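You operate a simulated robot arm through the tools that you are given. There is no shell and no other tool.

You run a simulated robot arm. Do the job below in one go: nothing can be reset, and whatever is moved stays where it is left.

Task
Test cup 1 under the plunger: 30 mm or less goes on GOOD, more on REMIX.
Fine: one drop; leave the plunger up, the slide out and the zero knob as it is.

The check looks at the end state, three seconds after you hand in, the way a careful person would. Anything else that was tipped, shoved, dropped, spilled or broken makes it a failure.

Robot
A 7-joint arm with a two-finger gripper, fixed in place. Base frame: the origin is on the floor under the middle of its stand, x ahead of it, y to its left, z up; the work surface is at about z = 85. Readings come in cm, rad, newtons and seconds.
With the tool pointing down near the work surface it reaches from about 34 to 72 cm from the base axis. Its first joint turns from -1.152 to 1.152 rad. Payload 2.45 kg.
The tool frame sits at the grasp point between the pads (the TCP): z along the fingers, y along the line on which they close. The tips reach 2.6 cm beyond it. The gripper opens to 9.6 cm; its body begins 6.9 cm behind the TCP.
Orientation is told as [roll, pitch, yaw] about the base's x, y, z axes, in that order, counted from this pose: with the fingers straight down and closing along the base's y, the tool's x points along the base's -x, its y along +y and its z along -z.

Tools
- The arm moves only by the tool nudge_tool. Its argument "commands" is a list that holds one entry, the list of rows, each a list of 7 numbers: the finger opening in cm, from 0 to 9.6, then the shift along the base's x, y, z in units of 30 mm (1.0 is 30 mm), then the turn, a rotation vector about the base's x, y, z in units of 4 degrees (1.0 is 4 degrees). In form: [[[fingers, dx, dy, dz, wx, wy, wz], ...]]. A call has 1 to 20 rows; each row shifts and turns the commanded pose from where the row before left it. A call with a number of a shift or a turn outside -1 to 1 is refused whole. A row lasts 0.2 s, in which the tool goes at most 5 cm and 0.15 rad; a call with a longer step from one row to the next is refused whole, and so is a gripper value outside its range. A pose out of reach is approached as far as the arm can. The call stops where the force on the tool passes 50 N (or 10 N more than at its start, if that is more) or the arm is blocked; 0.2 s more then pass. Each finger travels about 5 cm/s and halts on what it meets, pressing with about 43 N; the grip force reading is that of the motor and also rises with nothing between the fingers. The clock runs only during rows and for 0.2 s after the last one: add rows that do not move to give the fingers time. The reply holds the time, the measured pose of the TCP, the force on the tool along the base axes, the opening and the grip force, in the units named above and with some noise, with the torque about the TCP (base axes, N m) and any sound that the robot's microphone picked up, and new pictures: "pictures" is both (left out), scene, wrist or none.
- Cameras (640 x 400 px; columns grow to the right, rows downward): "scene" is fixed at [17.34, -40.25, 141.71]; the picture's right is [0.68, -0.73, 0.00], its down [-0.46, -0.43, -0.78] and it looks along [0.57, 0.53, -0.63] (base axes); focal length 241 px, centre (320, 200). "wrist" rides on the gripper at [8.2, 0.3, -9.8] in the tool frame; the picture's right is [-0.04, 1.00, 0.00], its down [-0.73, -0.03, -0.68] and it looks along [-0.68, -0.03, 0.73] (tool axes); focal length 256 px, centre (320, 200). There is no depth. A picture from a camera that has moved, and an enlarged one, comes with that camera's place and axes in the base frame and with its lens.
- inspect(camera, box): a new picture of the part [left, top, right, bottom] of that camera's present view, enlarged. No time passes.
- finish_job(): hands the job in; it is judged then, once.

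Nothing tells you positions but the pictures and the camera data. Unless the task says otherwise, let go and move clear before handing in.

The tools are called as a command line: name --argument value ..., lists and objects as JSON in quotes. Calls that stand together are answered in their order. nudge_tool: Moves the arm, as the interface text tells. Its arguments: {"type":"object","properties":{"commands":{"type":"array"},"pictures":{"type":"string","enum":["both","scene","wrist","none"]}},"required":["commands"]} The other tools are called the same way: inspect (camera, box) takes an enlarged picture of a part of a camera's view; finish_job () hands the job in.

At the start:

```text
time_s: 0.0
tcp_pos: [41.97, -22.42, 125.59]
ee_rot: [-0.002, 0.001, 0.0]
ft_force: [0.2, 0.3, -0.4]
ft_torque: [0.01, 0.01, -0.01]
gripper_width: 9.58
gripper_force: 0.0
```

scene: 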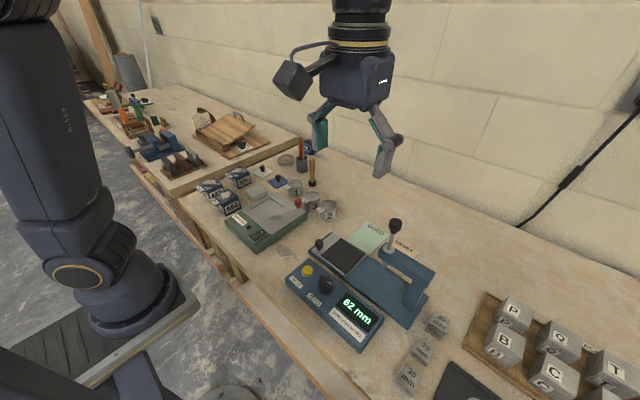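
wrist: 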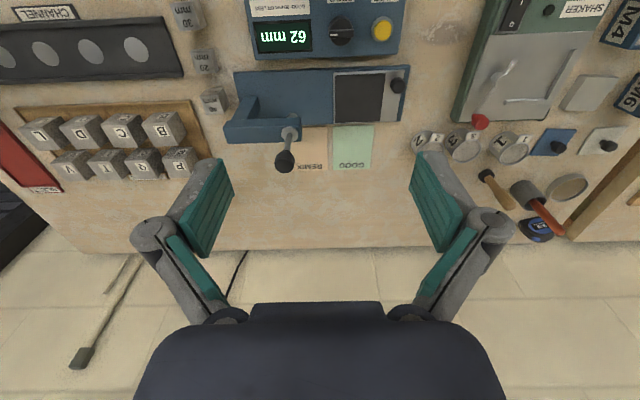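

I see a bench with a plunger tester (display "62 mm"), cups 1–3, a shaker and mats GOOD/REMIX. I'll first look closer at the pictures before moving.

inspect --camera "scene" --box '[260, 200, 460, 360]'

inspect --camera "scene" --box '[190, 130, 350, 250]'

inspect --camera "wrist" --box '[220, 0, 440, 180]'

inspect --camera "wrist" --box '[400, 80, 640, 240]'

```text
2.50 times, centred on (360, 280) of scene
camera zoom: at [17.34, -40.25, 141.71], right [0.68, -0.73, 0.0], down [-0.46, -0.43, -0.78], along [0.57, 0.53, -0.63], focal length 603 px, centre (220, 0)
```

zoom: 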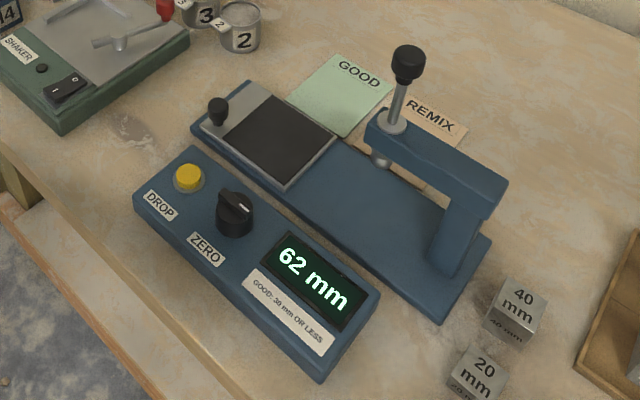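

```text
3.33 times, centred on (270, 190) of scene
camera zoom: at [17.34, -40.25, 141.71], right [0.68, -0.73, 0.0], down [-0.46, -0.43, -0.78], along [0.57, 0.53, -0.63], focal length 804 px, centre (487, 233)
```

zoom: 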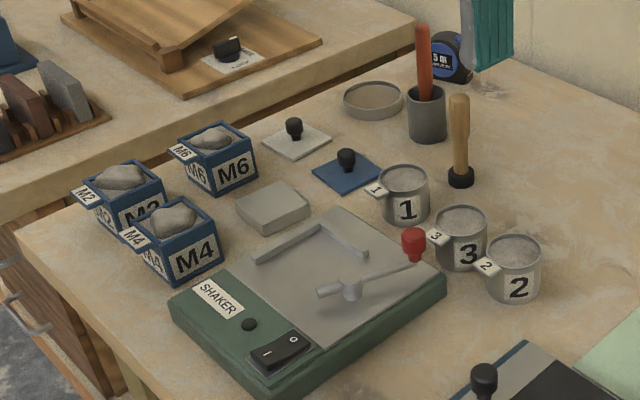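

```text
2.22 times, centred on (330, 90) of wrist
camera zoom: at [33.76, -22.07, 135.42], right [0.04, 1.0, 0.0], down [0.73, -0.03, 0.68], along [0.68, -0.03, -0.73], focal length 569 px, centre (298, 444)
```

zoom: 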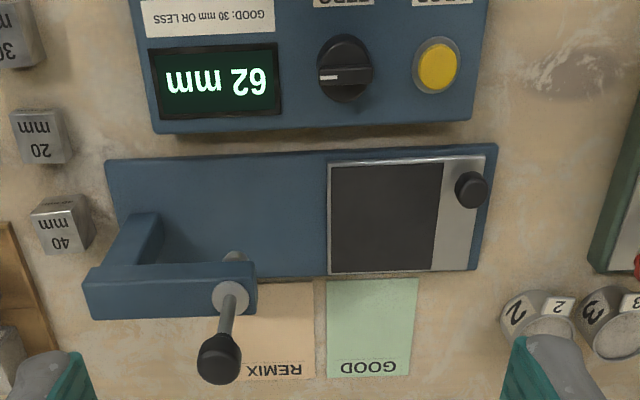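

```text
2.50 times, centred on (520, 160) of wrist
camera zoom: at [33.76, -22.07, 135.42], right [0.04, 1.0, 0.0], down [0.73, -0.03, 0.68], along [0.68, -0.03, -0.73], focal length 640 px, centre (-180, 300)
```

zoom: 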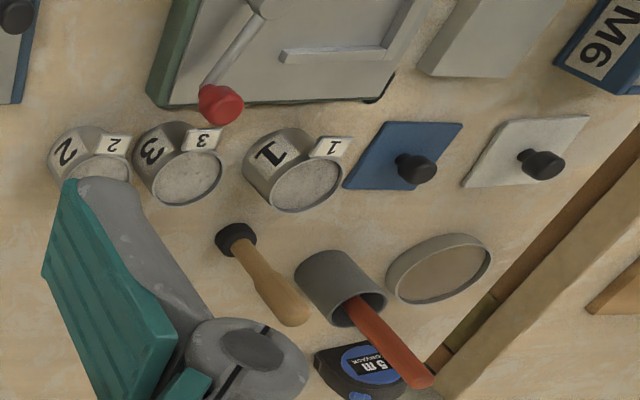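

The tester shows 62 mm with its plunger up at about (53.5, -27.7), and the slide's pad is out at about (53, -16). Cup 1 stands near (65, 17), with cups 3 and 2 to its right and a mallet standing behind it. I'll move the arm high over to cup 1 for a closer look.

nudge_tool --commands '[[[9.6, 0.31, 0.938, -0.357, 0, 0, 0], [9.6, 0.31, 0.938, -0.357, 0, 0, 0], [9.6, 0.31, 0.938, -0.357, 0, 0, 0], [9.6, 0.31, 0.938, -0.357, 0, 0, 0], [9.6, 0.31, 0.938, -0.357, 0, 0, 0], [9.6, 0.31, 0.938, -0.357, 0, 0, 0], [9.6, 0.31, 0.938, -0.357, 0, 0, 0], [9.6, 0.31, 0.938, -0.357, 0, 0, 0], [9.6, 0.31, 0.938, -0.357, 0, 0, 0], [9.6, 0.31, 0.938, -0.357, 0, 0, 0], [9.6, 0.31, 0.938, -0.357, 0, 0, 0], [9.6, 0.31, 0.938, -0.357, 0, 0, 0], [9.6, 0.31, 0.938, -0.357, 0, 0, 0], [9.6, 0.31, 0.938, -0.357, 0, 0, 0], [9.6, 0, 0, 0, 0, 0, 0]]]'

```text
time_s: 3.2
tcp_pos: [55.03, 16.99, 110.58]
ee_rot: [0.0, 0.001, -0.001]
ft_force: [0.1, -0.1, 0.2]
ft_torque: [-0.02, 0.0, 0.0]
gripper_width: 9.6
gripper_force: 0.0
camera wrist: at [46.8, 17.3, 120.45], right [0.04, 1.0, 0.0], down [0.73, -0.03, 0.68], along [0.68, -0.03, -0.73], focal length 256 px, centre (320, 200)
```

scene: 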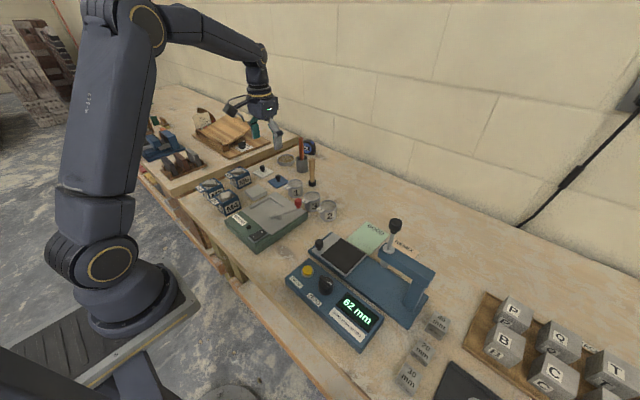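
wrist: 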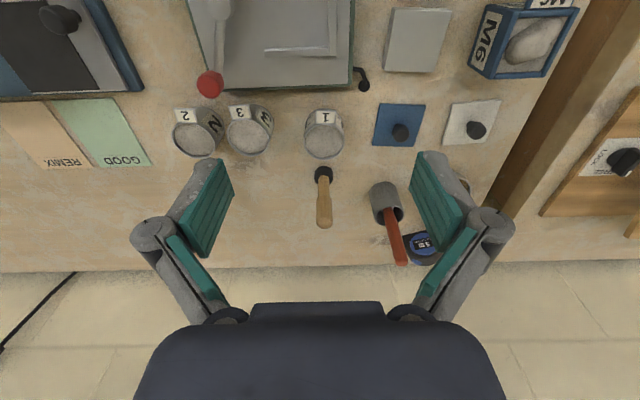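

inspect --camera "wrist" --box '[160, 60, 420, 240]'

inspect --camera "scene" --box '[280, 210, 440, 350]'

inspect --camera "scene" --box '[230, 130, 350, 230]'

inspect --camera "wrist" --box '[0, 0, 240, 200]'

```text
2.22 times, centred on (290, 150) of wrist
camera zoom: at [46.8, 17.3, 120.45], right [0.04, 1.0, 0.0], down [0.73, -0.03, 0.68], along [0.68, -0.03, -0.73], focal length 569 px, centre (387, 311)
```

zoom: 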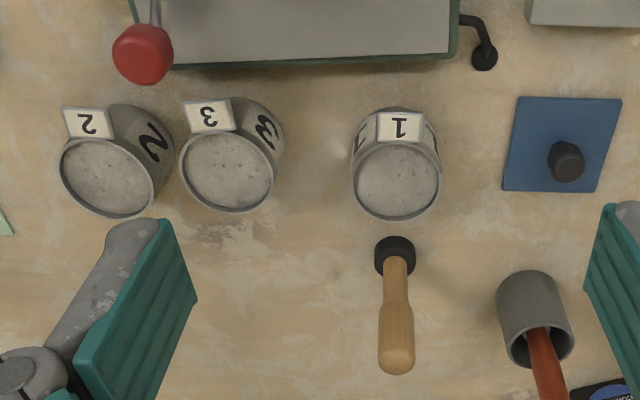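

```text
2.86 times, centred on (360, 280) of scene
camera zoom: at [17.34, -40.25, 141.71], right [0.68, -0.73, 0.0], down [-0.46, -0.43, -0.78], along [0.57, 0.53, -0.63], focal length 689 px, centre (206, -29)
```

zoom: 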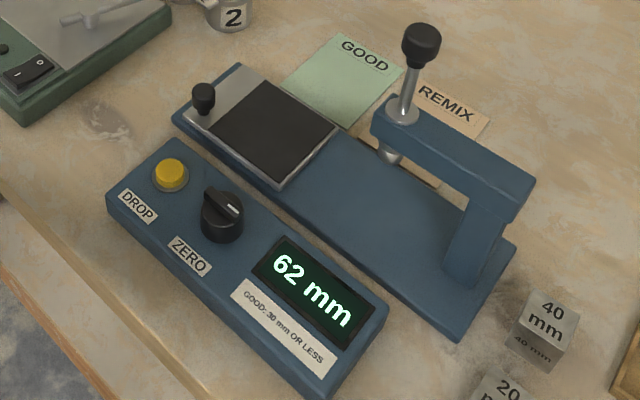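

```text
4.00 times, centred on (290, 180) of scene
camera zoom: at [17.34, -40.25, 141.71], right [0.68, -0.73, 0.0], down [-0.46, -0.43, -0.78], along [0.57, 0.53, -0.63], focal length 965 px, centre (440, 280)
```

zoom: 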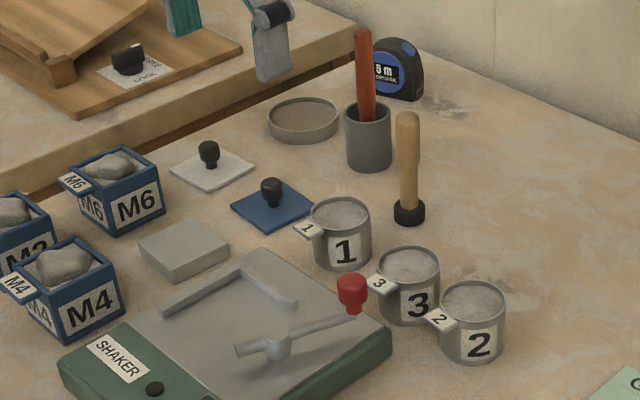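

```text
2.00 times, centred on (120, 100) of wrist
camera zoom: at [46.8, 17.3, 120.45], right [0.04, 1.0, 0.0], down [0.73, -0.03, 0.68], along [0.68, -0.03, -0.73], focal length 512 px, centre (720, 400)
```

zoom: 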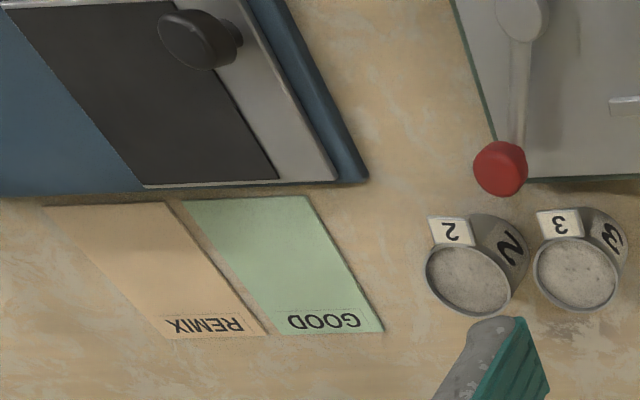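

Cup 1 is at about (64.7, 17.1), roughly 5.3 cm wide with its rim near z = 90. Its tag points back toward the robot, so closing along y suits it. I'll move over it, descend partway and check the alignment.

nudge_tool --commands '[[[7.8, 0.8, 0, 0, 0, 0, 0], [7.8, 0.8, 0, 0, 0, 0, 0], [7.8, 0.8, 0.03, -0.3, 0, 0, 0], [7.8, 0.83, 0, -0.5, 0, 0, 0], [7.8, 0, 0, -0.8, 0, 0, 0], [7.8, 0, 0, -0.8, 0, 0, 0], [7.8, 0, 0, -0.8, 0, 0, 0], [7.8, 0, 0, -0.8, 0, 0, 0], [7.8, 0, 0, -0.5, 0, 0, 0], [7.8, 0, 0, 0, 0, 0, 0]]]'

```text
time_s: 5.4
tcp_pos: [64.7, 17.14, 97.03]
ee_rot: [0.001, -0.001, 0.001]
ft_force: [0.5, -0.2, -0.8]
ft_torque: [-0.01, 0.0, 0.03]
gripper_width: 7.78
gripper_force: 0.1
camera wrist: at [56.5, 17.4, 106.86], right [0.04, 1.0, 0.0], down [0.73, -0.03, 0.68], along [0.68, -0.03, -0.73], focal length 256 px, centre (320, 200)
```

scene: 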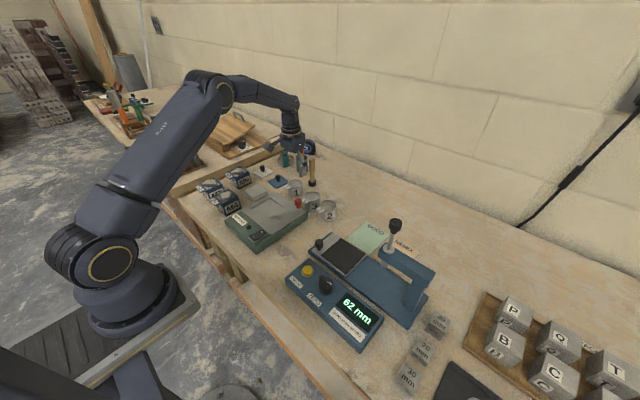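
wrist: 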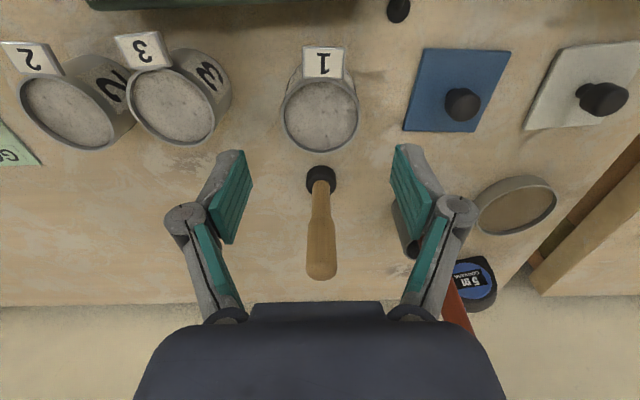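

The cup sits squarely between the fingers, and the mallet is clear of the gripper body. I'll descend around the cup next.

nudge_tool --commands '[[[7.8, -0.07, 0, -0.6, 0, 0, 0], [7.8, 0, 0, -0.6, 0, 0, 0], [7.8, 0, 0, -0.6, 0, 0, 0], [7.8, 0, 0, -0.5, 0, 0, 0], [7.8, 0, 0, -0.4, 0, 0, 0], [7.8, 0, 0, -0.2, 0, 0, 0], [7.8, 0, 0, 0, 0, 0, 0]]]'

```text
time_s: 7.0
tcp_pos: [64.44, 16.9, 88.48]
ee_rot: [0.0, 0.0, 0.003]
ft_force: [-0.2, 0.0, -0.3]
ft_torque: [-0.01, -0.02, 0.01]
gripper_width: 7.79
gripper_force: 0.1
camera wrist: at [56.31, 17.35, 98.26], right [0.04, 1.0, 0.0], down [0.73, -0.03, 0.68], along [0.68, -0.03, -0.73], focal length 256 px, centre (320, 200)
```

scene: 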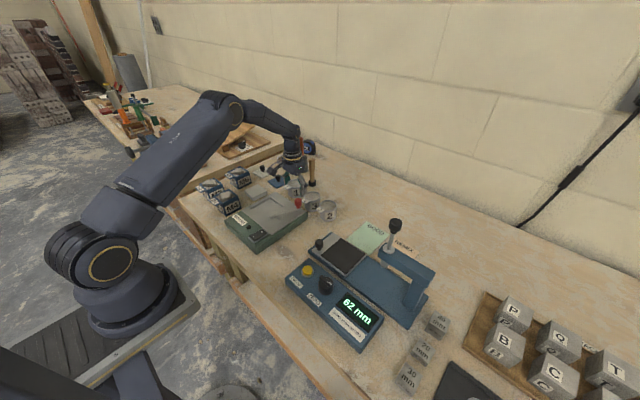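
wrist: 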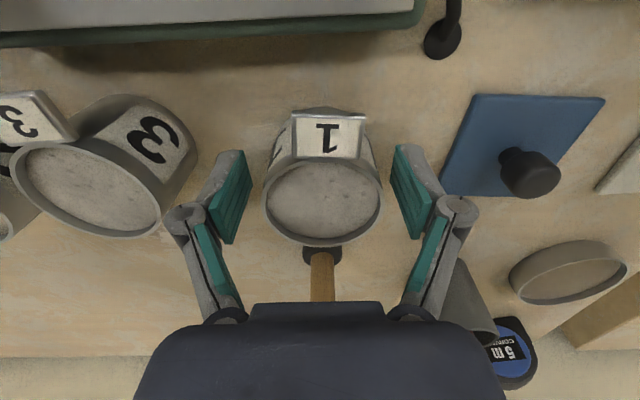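

The cup is centred between the pads. I'll close the fingers on it now.

nudge_tool --commands '[[[7.0, -0.05, 0.04, 0, 0, 0, 0], [6.0, 0, 0, 0, 0, 0, 0], [5.0, 0, 0, 0, 0, 0, 0], [4.0, 0, 0, 0, 0, 0, 0], [4.0, 0, 0, 0, 0, 0, 0], [4.0, 0, 0, 0, 0, 0, 0]]]' --pictures "wrist"

```text
time_s: 8.4
tcp_pos: [64.44, 17.05, 88.39]
ee_rot: [0.0, -0.002, -0.001]
ft_force: [-1.5, 0.9, 1.3]
ft_torque: [0.01, 0.05, 0.04]
gripper_width: 5.5
gripper_force: 42.5
camera wrist: at [56.14, 17.46, 98.27], right [0.04, 1.0, 0.0], down [0.73, -0.03, 0.68], along [0.68, -0.03, -0.73], focal length 256 px, centre (320, 200)
```

wrist: 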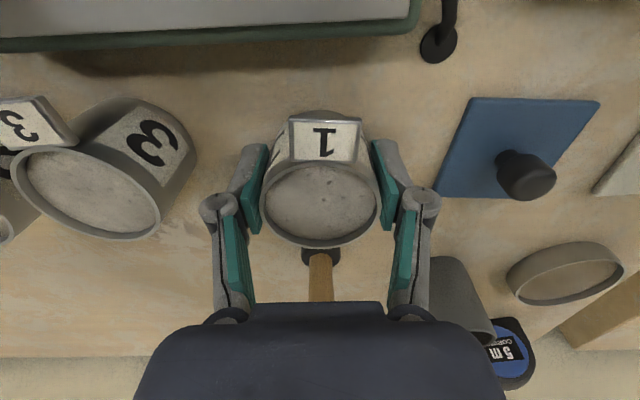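

The fingers hold the cup at 5.5 cm. I'll lift it gently, straight up.

nudge_tool --commands '[[[4.0, 0, 0, 0.15, 0, 0, 0], [4.0, 0, 0, 0.3, 0, 0, 0], [4.0, 0, 0, 0.5, 0, 0, 0], [4.0, 0, 0, 0.6, 0, 0, 0], [4.0, 0, 0, 0.6, 0, 0, 0], [4.0, 0, 0, 0.6, 0, 0, 0], [4.0, 0, 0, 0.6, 0, 0, 0], [4.0, 0, 0, 0.5, 0, 0, 0], [4.0, 0, 0, 0.4, 0, 0, 0], [4.0, 0, 0, 0.28, 0, 0, 0], [4.0, 0, 0, 0, 0, 0, 0]]]'

```text
time_s: 10.8
tcp_pos: [64.4, 17.18, 101.9]
ee_rot: [0.001, 0.0, 0.0]
ft_force: [0.8, 0.5, -3.2]
ft_torque: [-0.04, 0.03, 0.0]
gripper_width: 5.49
gripper_force: 43.2
camera wrist: at [56.13, 17.53, 111.85], right [0.04, 1.0, 0.0], down [0.73, -0.03, 0.68], along [0.68, -0.03, -0.73], focal length 256 px, centre (320, 200)
```

scene: 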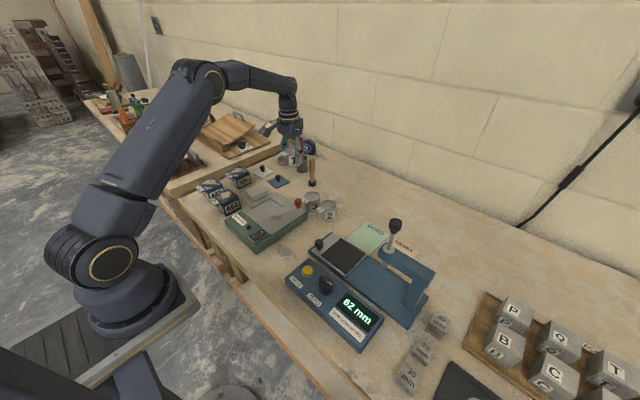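
wrist: 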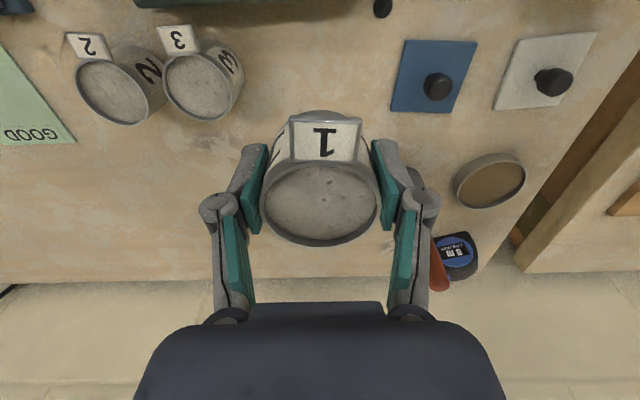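

The cup came up level, with a light load. I'll carry it smoothly over to above the slide pad at about (53.2, -15.5).

nudge_tool --commands '[[[4.0, -0.063, -0.186, 0, 0, 0, 0], [4.0, -0.127, -0.371, 0, 0, 0, 0], [4.0, -0.19, -0.557, 0, 0, 0, 0], [4.0, -0.211, -0.619, 0, 0, 0, 0], [4.0, -0.211, -0.619, 0, 0, 0, 0], [4.0, -0.211, -0.619, 0, 0, 0, 0], [4.0, -0.211, -0.619, 0, 0, 0, 0], [4.0, -0.211, -0.619, 0, 0, 0, 0], [4.0, -0.211, -0.619, 0, 0, 0, 0], [4.0, -0.211, -0.619, 0, 0, 0, 0], [4.0, -0.211, -0.619, 0, 0, 0, 0], [4.0, -0.211, -0.619, 0, 0, 0, 0], [4.0, -0.211, -0.619, 0, 0, 0, 0], [4.0, -0.211, -0.619, 0, 0, 0, 0], [4.0, -0.211, -0.619, 0, 0, 0, 0], [4.0, -0.211, -0.619, 0, 0, 0, 0], [4.0, -0.211, -0.619, 0, 0, 0, 0], [4.0, -0.19, -0.557, 0, 0, 0, 0], [4.0, -0.127, -0.371, 0, 0, 0, 0], [4.0, -0.063, -0.186, 0, 0, 0, 0]]]'

```text
time_s: 15.0
tcp_pos: [53.12, -15.48, 102.02]
ee_rot: [-0.001, 0.0, 0.001]
ft_force: [1.0, -0.1, -3.1]
ft_torque: [-0.01, 0.03, 0.03]
gripper_width: 5.48
gripper_force: 43.0
camera wrist: at [44.99, -15.24, 111.78], right [0.04, 1.0, 0.0], down [0.73, -0.03, 0.68], along [0.68, -0.03, -0.73], focal length 256 px, centre (320, 200)
```

scene: 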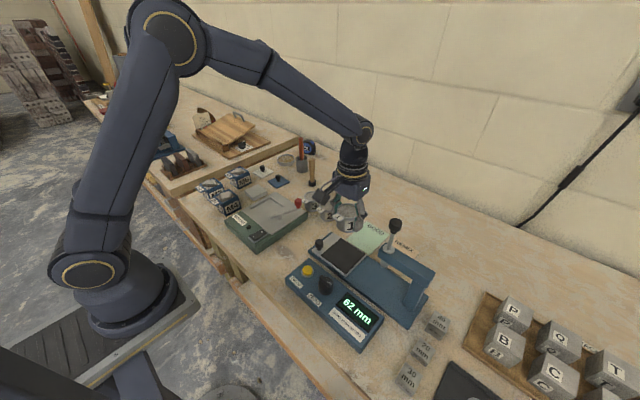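
wrist: 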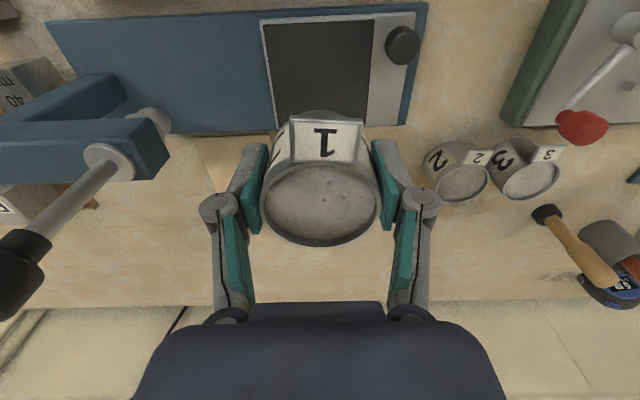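

inspect --camera "wrist" --box '[0, 0, 480, 300]'

inspect --camera "scene" --box '[280, 180, 440, 300]'

```text
1.33 times, centred on (240, 150) of wrist
camera zoom: at [44.99, -15.24, 111.78], right [0.04, 1.0, 0.0], down [0.73, -0.03, 0.68], along [0.68, -0.03, -0.73], focal length 341 px, centre (427, 267)
```

zoom: 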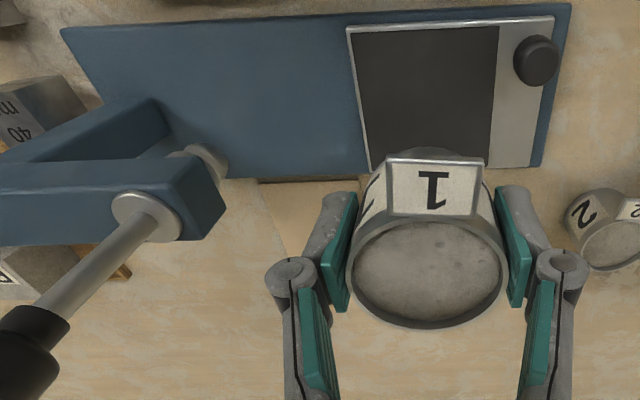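

```text
3.33 times, centred on (360, 240) of scene
camera zoom: at [17.34, -40.25, 141.71], right [0.68, -0.73, 0.0], down [-0.46, -0.43, -0.78], along [0.57, 0.53, -0.63], focal length 804 px, centre (187, 67)
```

zoom: 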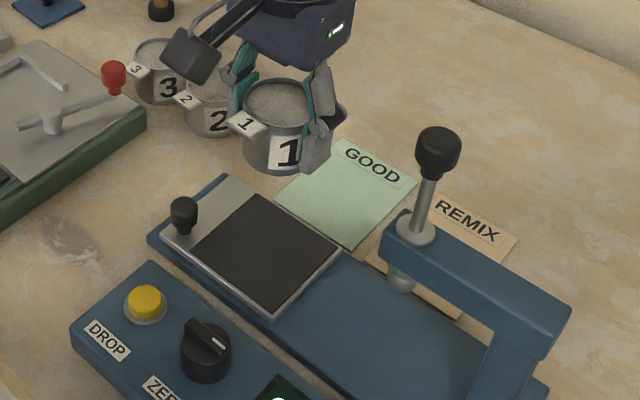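

The cup is centred over the pad at about (53.1, -15.5). I'll lower it to just above the pad.

nudge_tool --commands '[[[4.0, 0, 0, -0.3, 0, 0, 0], [4.0, 0, 0, -0.6, 0, 0, 0], [4.0, 0, 0, -0.6, 0, 0, 0], [4.0, 0, 0, -0.6, 0, 0, 0], [4.0, 0, 0, -0.6, 0, 0, 0], [4.0, 0, 0, -0.5, 0, 0, 0], [4.0, 0, 0, -0.2, 0, 0, 0], [4.0, 0, 0, 0, 0, 0, 0]]]'

```text
time_s: 16.8
tcp_pos: [53.3, -15.69, 91.66]
ee_rot: [0.0, 0.002, 0.002]
ft_force: [0.0, 0.0, -3.1]
ft_torque: [0.0, 0.02, 0.02]
gripper_width: 5.52
gripper_force: 43.0
camera wrist: at [45.02, -15.25, 101.56], right [0.04, 1.0, 0.0], down [0.73, -0.03, 0.68], along [0.68, -0.03, -0.73], focal length 256 px, centre (320, 200)
```

scene: 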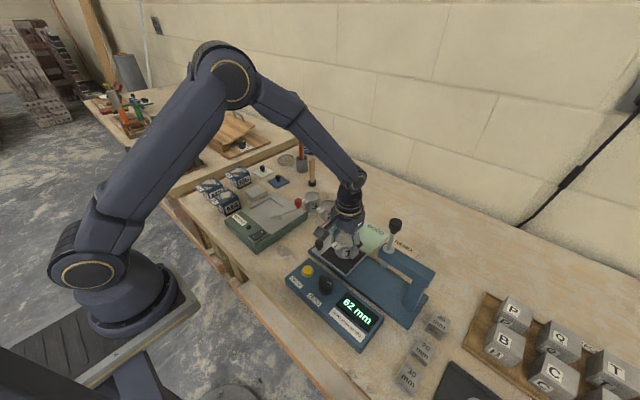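
wrist: 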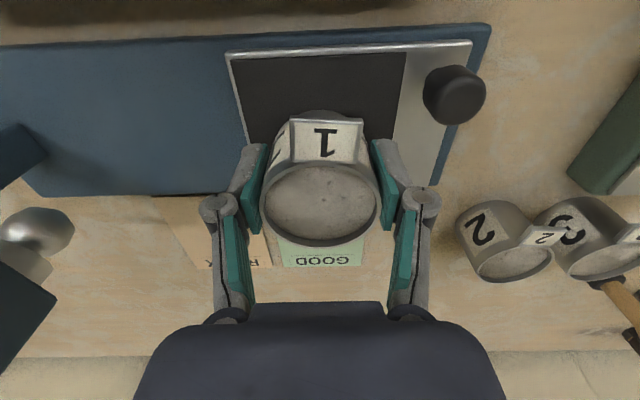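

nudge_tool --commands '[[[4.0, 0, 0, -0.1, 0, 0, 0], [4.0, 0, 0, -0.1, 0, 0, 0], [4.0, 0, 0, -0.1, 0, 0, 0]]]' --pictures "none"

```text
time_s: 17.6
tcp_pos: [53.22, -15.46, 90.88]
ee_rot: [0.001, 0.001, -0.001]
ft_force: [-0.3, 0.6, -2.9]
ft_torque: [0.0, 0.03, 0.01]
gripper_width: 5.49
gripper_force: 42.8
```

nudge_tool --commands '[[[4.0, 0, 0, -0.05, 0, 0, 0], [4.0, 0, 0, -0.05, 0, 0, 0]]]' --pictures "wrist"

inspect --camera "scene" --box '[300, 210, 400, 280]'

```text
time_s: 18.2
tcp_pos: [53.22, -15.64, 90.6]
ee_rot: [0.0, -0.001, 0.001]
ft_force: [-1.2, -0.1, 4.9]
ft_torque: [0.1, 0.22, 0.03]
gripper_width: 5.52
gripper_force: 43.3
camera wrist: at [45.0, -15.26, 100.47], right [0.04, 1.0, 0.0], down [0.73, -0.03, 0.68], along [0.68, -0.03, -0.73], focal length 256 px, centre (320, 200)
```

wrist: 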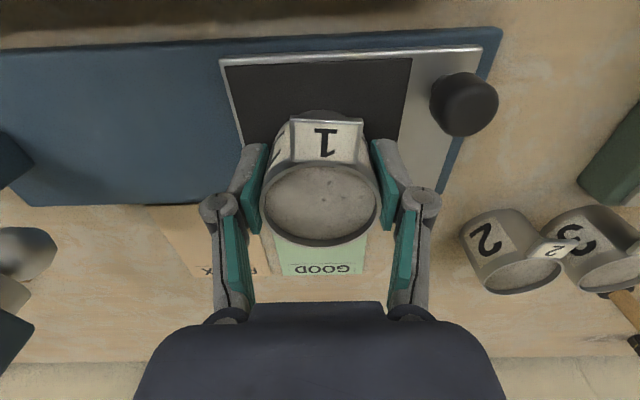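

```text
5.71 times, centred on (350, 245) of scene
camera zoom: at [17.32, -40.25, 141.71], right [0.68, -0.73, 0.0], down [-0.46, -0.43, -0.78], along [0.57, 0.53, -0.63], focal length 1378 px, centre (149, -57)
```

zoom: 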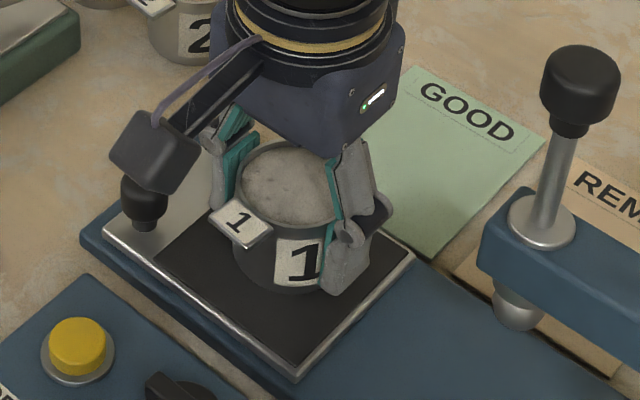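

Contact is felt (+5 N), and the cup sits centred on the pad. I'll open gently and go straight up.

nudge_tool --commands '[[[5.6, 0, 0, 0, 0, 0, 0], [6.0, 0, 0, 0, 0, 0, 0], [6.6, 0, 0, 0, 0, 0, 0], [7.0, 0, 0, 0, 0, 0, 0], [7.0, 0, 0, 0, 0, 0, 0]]]' --pictures "both"

inspect --camera "scene" --box '[300, 210, 400, 280]'

```text
time_s: 19.4
tcp_pos: [53.2, -15.58, 90.63]
ee_rot: [-0.001, 0.0, 0.0]
ft_force: [-0.5, 0.2, 0.0]
ft_torque: [0.01, 0.01, 0.0]
gripper_width: 7.0
gripper_force: 0.0
camera wrist: at [44.99, -15.25, 100.43], right [0.04, 1.0, 0.0], down [0.73, -0.03, 0.68], along [0.68, -0.03, -0.73], focal length 256 px, centre (320, 200)
```

scene: 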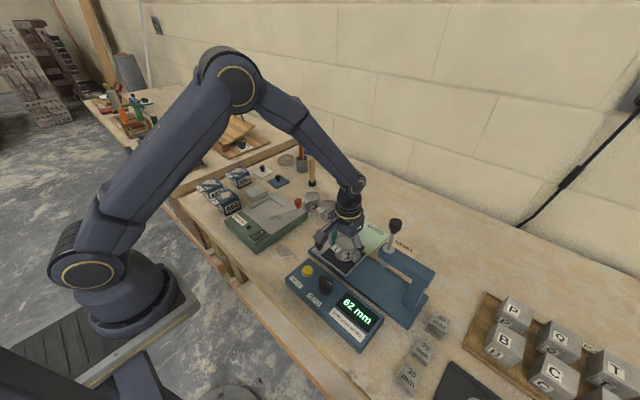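
wrist: 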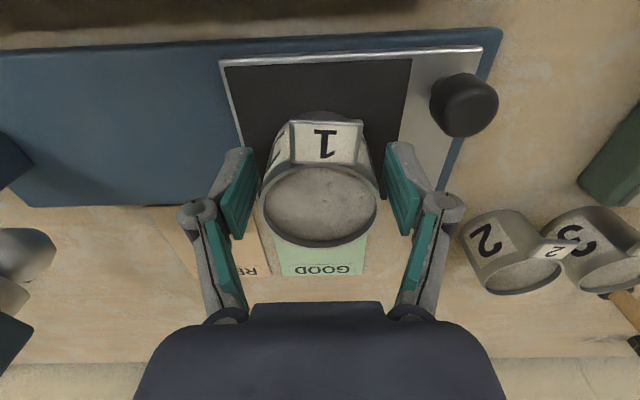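

```text
5.71 times, centred on (350, 245) of scene
camera zoom: at [17.34, -40.25, 141.71], right [0.68, -0.73, 0.0], down [-0.46, -0.43, -0.78], along [0.57, 0.53, -0.63], focal length 1378 px, centre (149, -57)
```

zoom: 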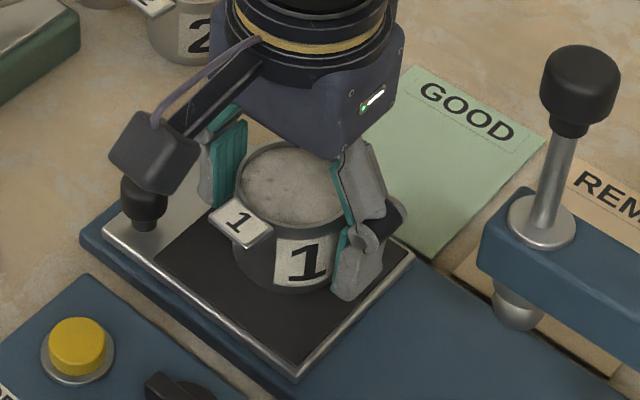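

The cup stands free on the pad. I'll rise clear, close the fingers and move to the +y side of the slide knob.

nudge_tool --commands '[[[7.0, 0, 0, 0.3, 0, 0, 0], [7.0, 0, 0, 0.5, 0, 0, 0], [7.0, 0, 0, 0.8, 0, 0, 0], [7.0, 0, 0, 0.8, 0, 0, 0], [7.0, 0, 0, 0.8, 0, 0, 0], [7.0, 0, 0, 0.8, 0, 0, 0], [4.0, -0.25, 0.8, 0, 0, 0, 0], [2.0, -0.27, 0.9, 0, 0, 0, 0], [0.0, -0.27, 0.9, 0, 0, 0, 0], [0.0, -0.27, 0.83, 0, 0, 0, 0], [0.0, 0, 0, -0.8, 0, 0, 0], [0.0, 0, 0, -0.8, 0, 0, 0], [0.0, 0, 0, -0.8, 0, 0, 0], [0.0, 0, 0, 0, 0, 0, 0]]]'

```text
time_s: 22.4
tcp_pos: [49.9, -5.23, 95.31]
ee_rot: [0.0, 0.001, 0.0]
ft_force: [1.1, 0.4, 0.4]
ft_torque: [0.04, 0.01, 0.01]
gripper_width: 0.02
gripper_force: 28.5
camera wrist: at [41.73, -4.96, 105.26], right [0.04, 1.0, 0.0], down [0.73, -0.03, 0.68], along [0.68, -0.03, -0.73], focal length 256 px, centre (320, 200)
```

scene: 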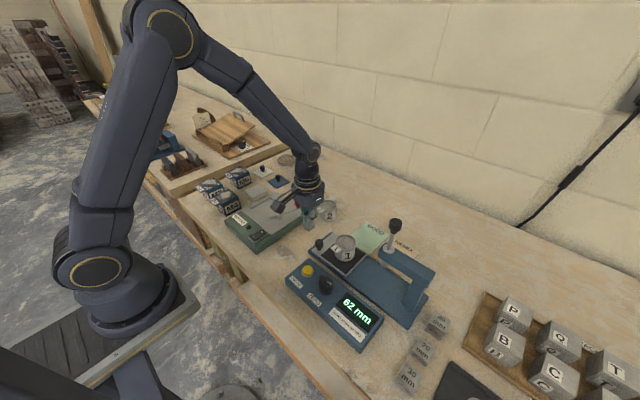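
wrist: 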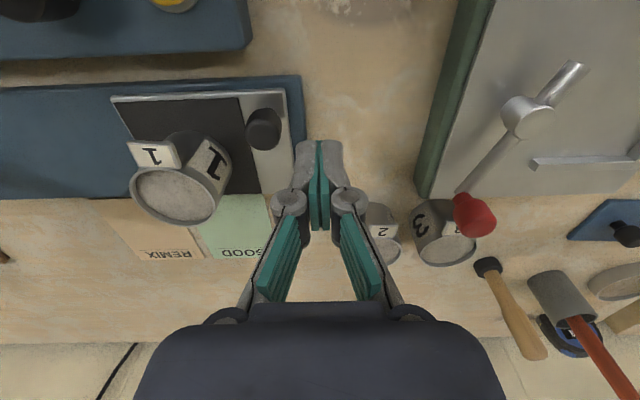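

inspect --camera "wrist" --box '[90, 60, 370, 240]'

inspect --camera "scene" --box '[280, 180, 440, 300]'

```text
2.22 times, centred on (230, 150) of wrist
camera zoom: at [41.73, -4.96, 105.26], right [0.04, 1.0, 0.0], down [0.73, -0.03, 0.68], along [0.68, -0.03, -0.73], focal length 569 px, centre (520, 311)
```

zoom: 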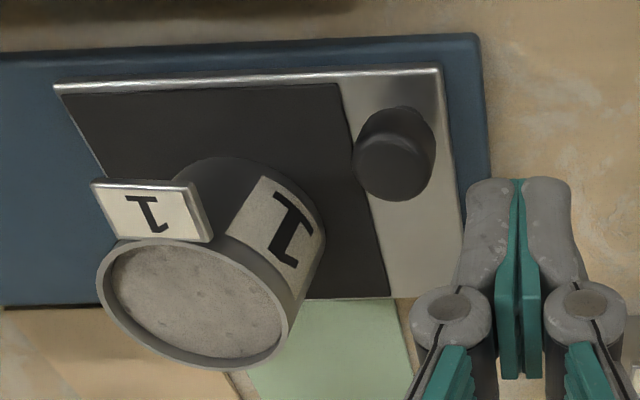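

```text
3.33 times, centred on (360, 240) of scene
camera zoom: at [17.34, -40.25, 141.71], right [0.68, -0.73, 0.0], down [-0.46, -0.43, -0.78], along [0.57, 0.53, -0.63], focal length 804 px, centre (187, 67)
```

zoom: 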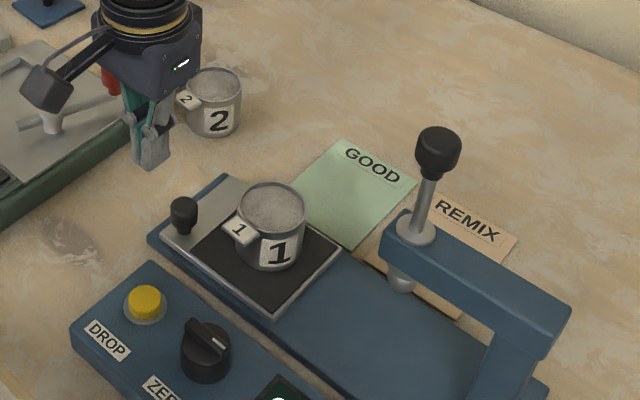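

The knob is at about (50, -9.2) with its top near z = 90. I'll lower the closed fingertips beside it and push the slide gently a short way.

nudge_tool --commands '[[[0.0, 0.03, 0, -0.5, 0, 0, 0], [0.0, 0, 0, -0.5, 0, 0, 0], [0.0, 0, 0, -0.4, 0, 0, 0], [0.0, 0, 0, -0.15, 0, 0, 0], [0.0, 0, 0, 0, 0, 0, 0]]]'

inspect --camera "scene" --box '[280, 180, 440, 300]'

```text
time_s: 23.6
tcp_pos: [50.2, -5.16, 90.83]
ee_rot: [-0.001, 0.0, -0.001]
ft_force: [0.1, -0.3, 0.7]
ft_torque: [0.01, 0.03, 0.0]
gripper_width: 0.0
gripper_force: 28.8
camera wrist: at [41.87, -4.91, 100.59], right [0.04, 1.0, 0.0], down [0.73, -0.03, 0.68], along [0.68, -0.03, -0.73], focal length 256 px, centre (320, 200)
```

scene: 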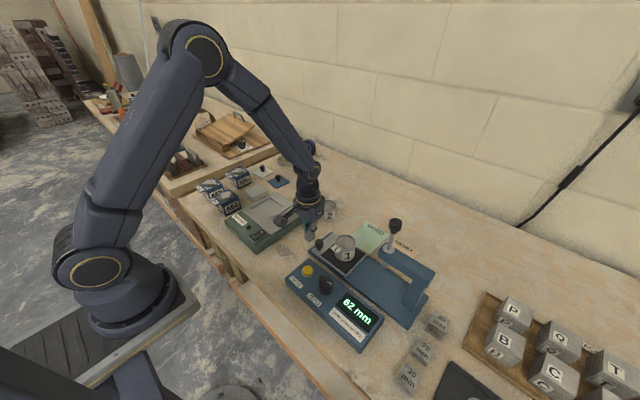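
wrist: 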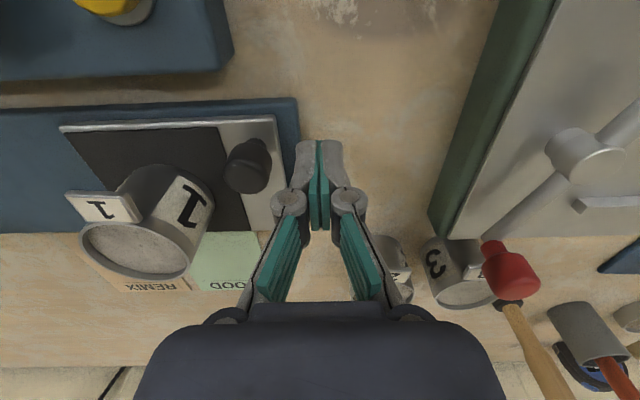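

```text
3.33 times, centred on (360, 240) of scene
camera zoom: at [17.34, -40.25, 141.71], right [0.68, -0.73, 0.0], down [-0.46, -0.43, -0.78], along [0.57, 0.53, -0.63], focal length 804 px, centre (187, 67)
```

zoom: 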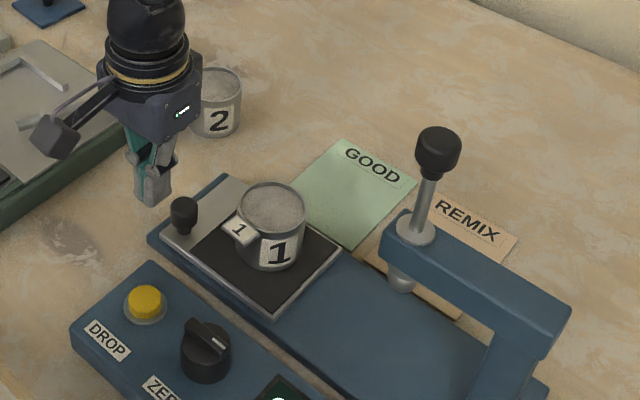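

nudge_tool --commands '[[[0.0, -0.13, -0.1, -0.05, 0, 0, 0], [0.0, 0, -0.15, 0, 0, 0, 0], [0.0, 0, -0.15, 0, 0, 0, 0], [0.0, 0, -0.15, 0, 0, 0, 0], [0.0, 0, -0.15, 0, 0, 0, 0], [0.0, 0, -0.15, 0, 0, 0, 0], [0.0, 0, -0.15, 0, 0, 0, 0], [0.0, 0, -0.15, 0, 0, 0, 0]]]'

inspect --camera "scene" --box '[280, 180, 440, 300]'

```text
time_s: 25.4
tcp_pos: [49.69, -8.75, 90.6]
ee_rot: [-0.001, 0.001, -0.002]
ft_force: [0.2, 0.7, 0.3]
ft_torque: [-0.03, -0.03, 0.0]
gripper_width: 0.02
gripper_force: 28.4
camera wrist: at [41.52, -8.43, 100.42], right [0.04, 1.0, 0.0], down [0.73, -0.03, 0.68], along [0.68, -0.03, -0.73], focal length 256 px, centre (320, 200)
```

scene: 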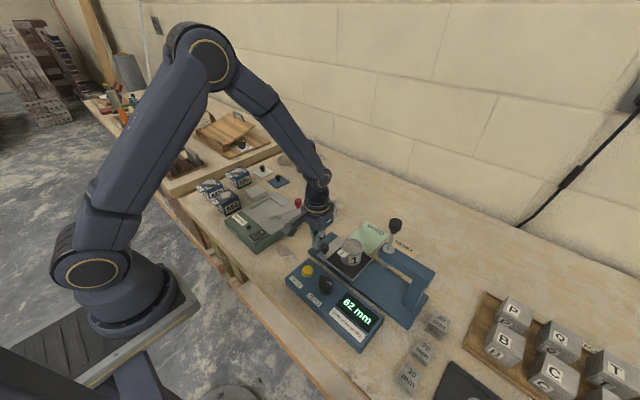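
wrist: 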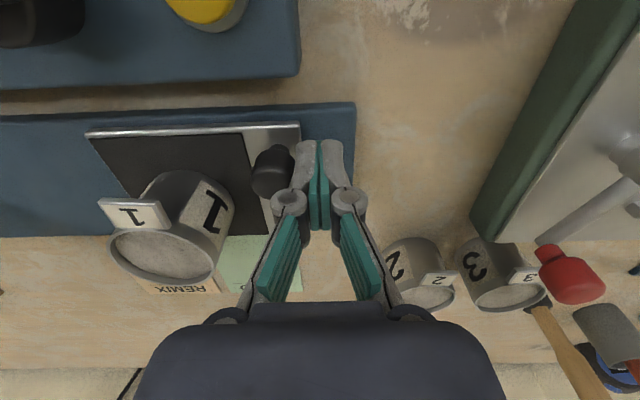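

```text
3.33 times, centred on (360, 240) of scene
camera zoom: at [17.33, -40.25, 141.71], right [0.68, -0.73, 0.0], down [-0.46, -0.43, -0.78], along [0.57, 0.53, -0.63], focal length 804 px, centre (187, 67)
```

zoom: 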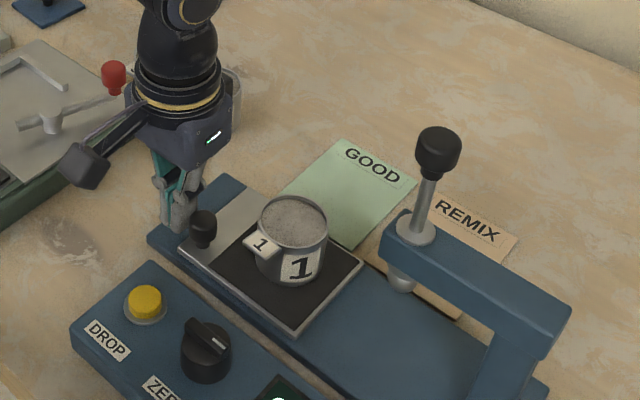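

The slide moves freely and the cup rides with it. I'll keep pushing at the same gentle pace.

nudge_tool --commands '[[[0.0, 0, -0.12, 0, 0, 0, 0], [0.0, 0, -0.18, 0, 0, 0, 0], [0.0, 0, -0.2, 0, 0, 0, 0], [0.0, 0, -0.2, 0, 0, 0, 0], [0.0, 0, -0.2, 0, 0, 0, 0], [0.0, 0, -0.2, 0, 0, 0, 0], [0.0, 0, -0.2, 0, 0, 0, 0], [0.0, 0, -0.2, 0, 0, 0, 0], [0.0, 0, -0.2, 0, 0, 0, 0], [0.0, 0, -0.2, 0, 0, 0, 0], [0.0, 0, -0.2, 0, 0, 0, 0], [0.0, 0, -0.18, 0, 0, 0, 0], [0.0, 0, -0.12, 0, 0, 0, 0]]]'

inspect --camera "scene" --box '[280, 180, 440, 300]'

```text
time_s: 28.2
tcp_pos: [49.78, -15.89, 90.59]
ee_rot: [0.001, 0.001, -0.001]
ft_force: [0.5, 0.1, 0.0]
ft_torque: [0.01, 0.02, 0.01]
gripper_width: 0.0
gripper_force: 28.3
camera wrist: at [41.56, -15.59, 100.45], right [0.04, 1.0, 0.0], down [0.73, -0.03, 0.68], along [0.68, -0.03, -0.73], focal length 256 px, centre (320, 200)
```

scene: 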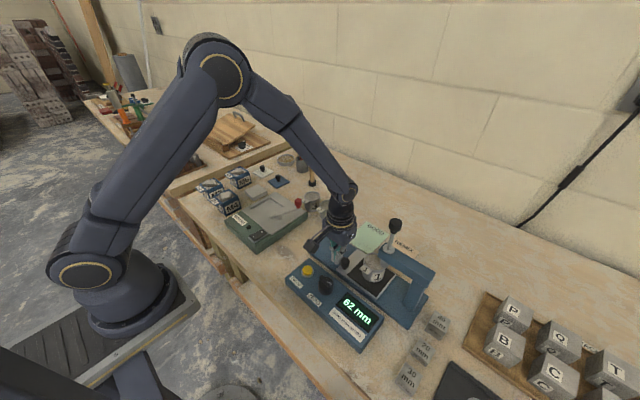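
wrist: 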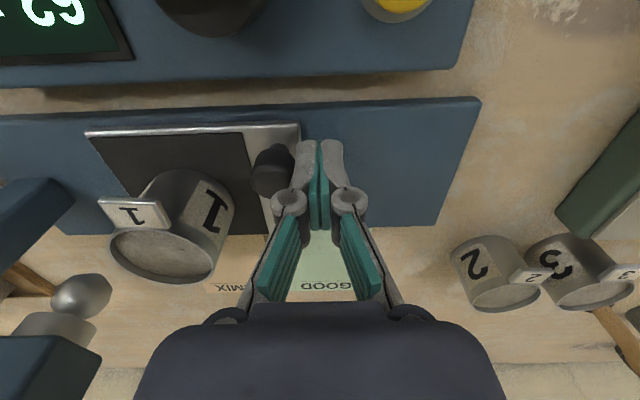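

```text
3.33 times, centred on (360, 240) of scene
camera zoom: at [17.34, -40.25, 141.71], right [0.68, -0.73, 0.0], down [-0.46, -0.43, -0.78], along [0.57, 0.53, -0.63], focal length 804 px, centre (187, 67)
```

zoom: 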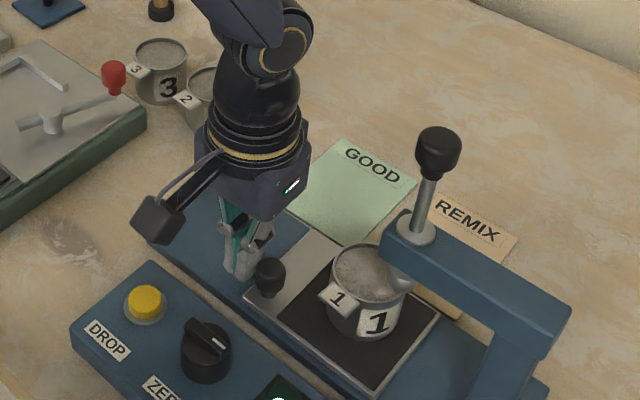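

nudge_tool --commands '[[[0.0, 0, -0.1, 0, 0, 0, 0], [0.0, 0, -0.1, 0, 0, 0, 0], [0.0, 0, -0.1, 0, 0, 0, 0], [0.0, 0, -0.1, 0, 0, 0, 0], [0.0, 0, -0.1, 0, 0, 0, 0], [0.0, 0, -0.1, 0, 0, 0, 0]]]'

inspect --camera "scene" --box '[330, 190, 450, 280]'

inspect --camera "wrist" --box '[0, 80, 320, 300]'

```text
time_s: 29.6
tcp_pos: [49.98, -17.76, 90.57]
ee_rot: [-0.002, -0.001, 0.001]
ft_force: [-0.3, 0.5, 0.2]
ft_torque: [0.01, -0.04, -0.01]
gripper_width: 0.01
gripper_force: 28.7
camera wrist: at [41.52, -17.43, 100.45], right [0.04, 1.0, 0.0], down [0.73, -0.03, 0.68], along [0.68, -0.03, -0.73], focal length 256 px, centre (320, 200)
```

scene: 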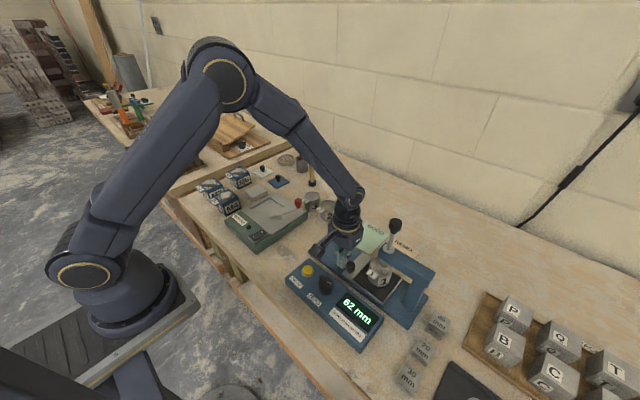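
wrist: 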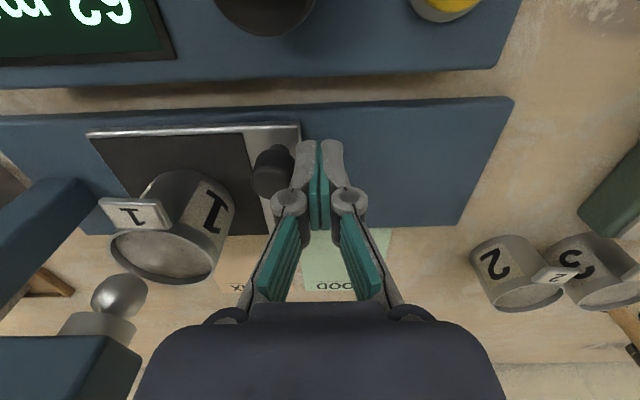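

```text
4.44 times, centred on (390, 235) of scene
camera zoom: at [17.33, -40.25, 141.71], right [0.68, -0.73, 0.0], down [-0.46, -0.43, -0.78], along [0.57, 0.53, -0.63], focal length 1072 px, centre (9, 44)
```

zoom: 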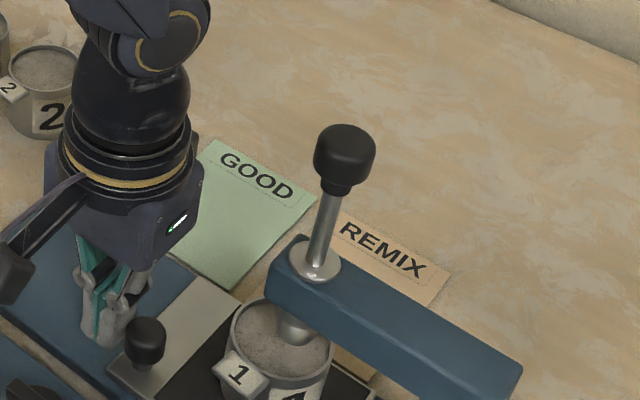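

```text
1.82 times, centred on (160, 190) of wrist
camera zoom: at [41.52, -17.43, 100.45], right [0.04, 1.0, 0.0], down [0.73, -0.03, 0.68], along [0.68, -0.03, -0.73], focal length 465 px, centre (611, 218)
```

zoom: 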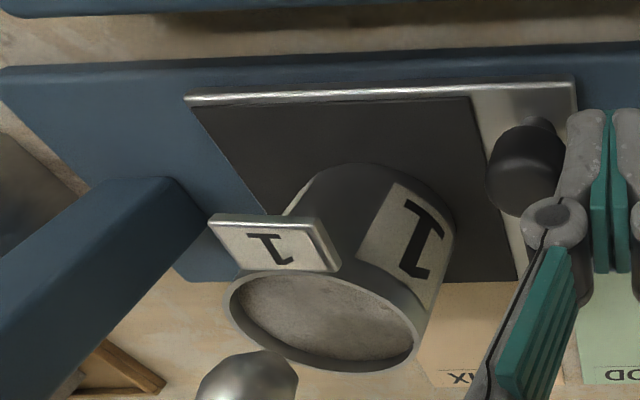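

nudge_tool --commands '[[[0.0, 0, -0.07, 0, 0, 0, 0], [0.0, 0, -0.07, 0, 0, 0, 0], [0.0, 0, -0.07, 0, 0, 0, 0], [0.0, 0, -0.07, 0, 0, 0, 0]]]' --pictures "wrist"

inspect --camera "scene" --box '[330, 210, 450, 300]'

```text
time_s: 30.6
tcp_pos: [49.69, -18.56, 90.65]
ee_rot: [0.001, 0.001, 0.0]
ft_force: [0.8, 0.6, 0.3]
ft_torque: [-0.01, 0.0, 0.01]
gripper_width: 0.0
gripper_force: 28.7
camera wrist: at [41.54, -18.28, 100.44], right [0.04, 1.0, 0.0], down [0.73, -0.03, 0.68], along [0.68, -0.03, -0.73], focal length 256 px, centre (320, 200)
```

wrist: 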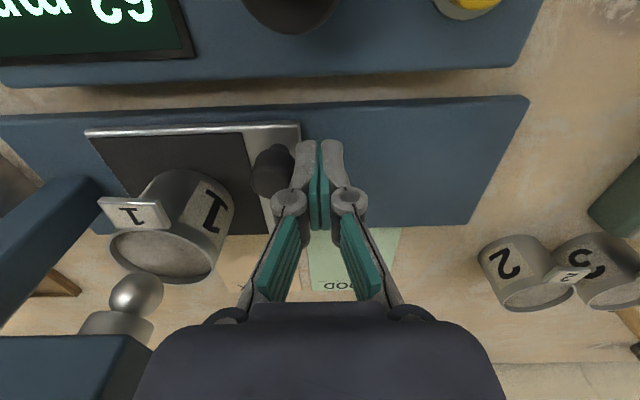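

```text
4.44 times, centred on (390, 255) of scene
camera zoom: at [17.34, -40.25, 141.71], right [0.68, -0.73, 0.0], down [-0.46, -0.43, -0.78], along [0.57, 0.53, -0.63], focal length 1072 px, centre (9, -44)
```

zoom: 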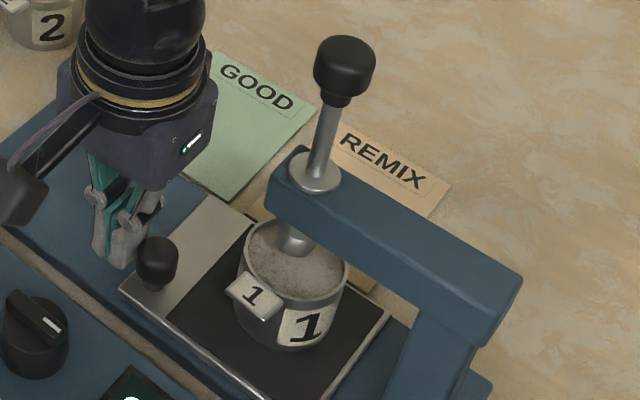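

The cup is nearly under the plunger and there's no resistance yet. I'll continue in tiny steps, watching for the stop.

nudge_tool --commands '[[[0.0, 0, -0.05, 0, 0, 0, 0], [0.0, 0, -0.05, 0, 0, 0, 0]]]' --pictures "none"

```text
time_s: 31.2
tcp_pos: [49.65, -18.61, 90.68]
ee_rot: [0.003, 0.002, 0.002]
ft_force: [-2.3, 13.4, 8.9]
ft_torque: [0.0, -0.02, -0.04]
gripper_width: 0.0
gripper_force: 28.3
```

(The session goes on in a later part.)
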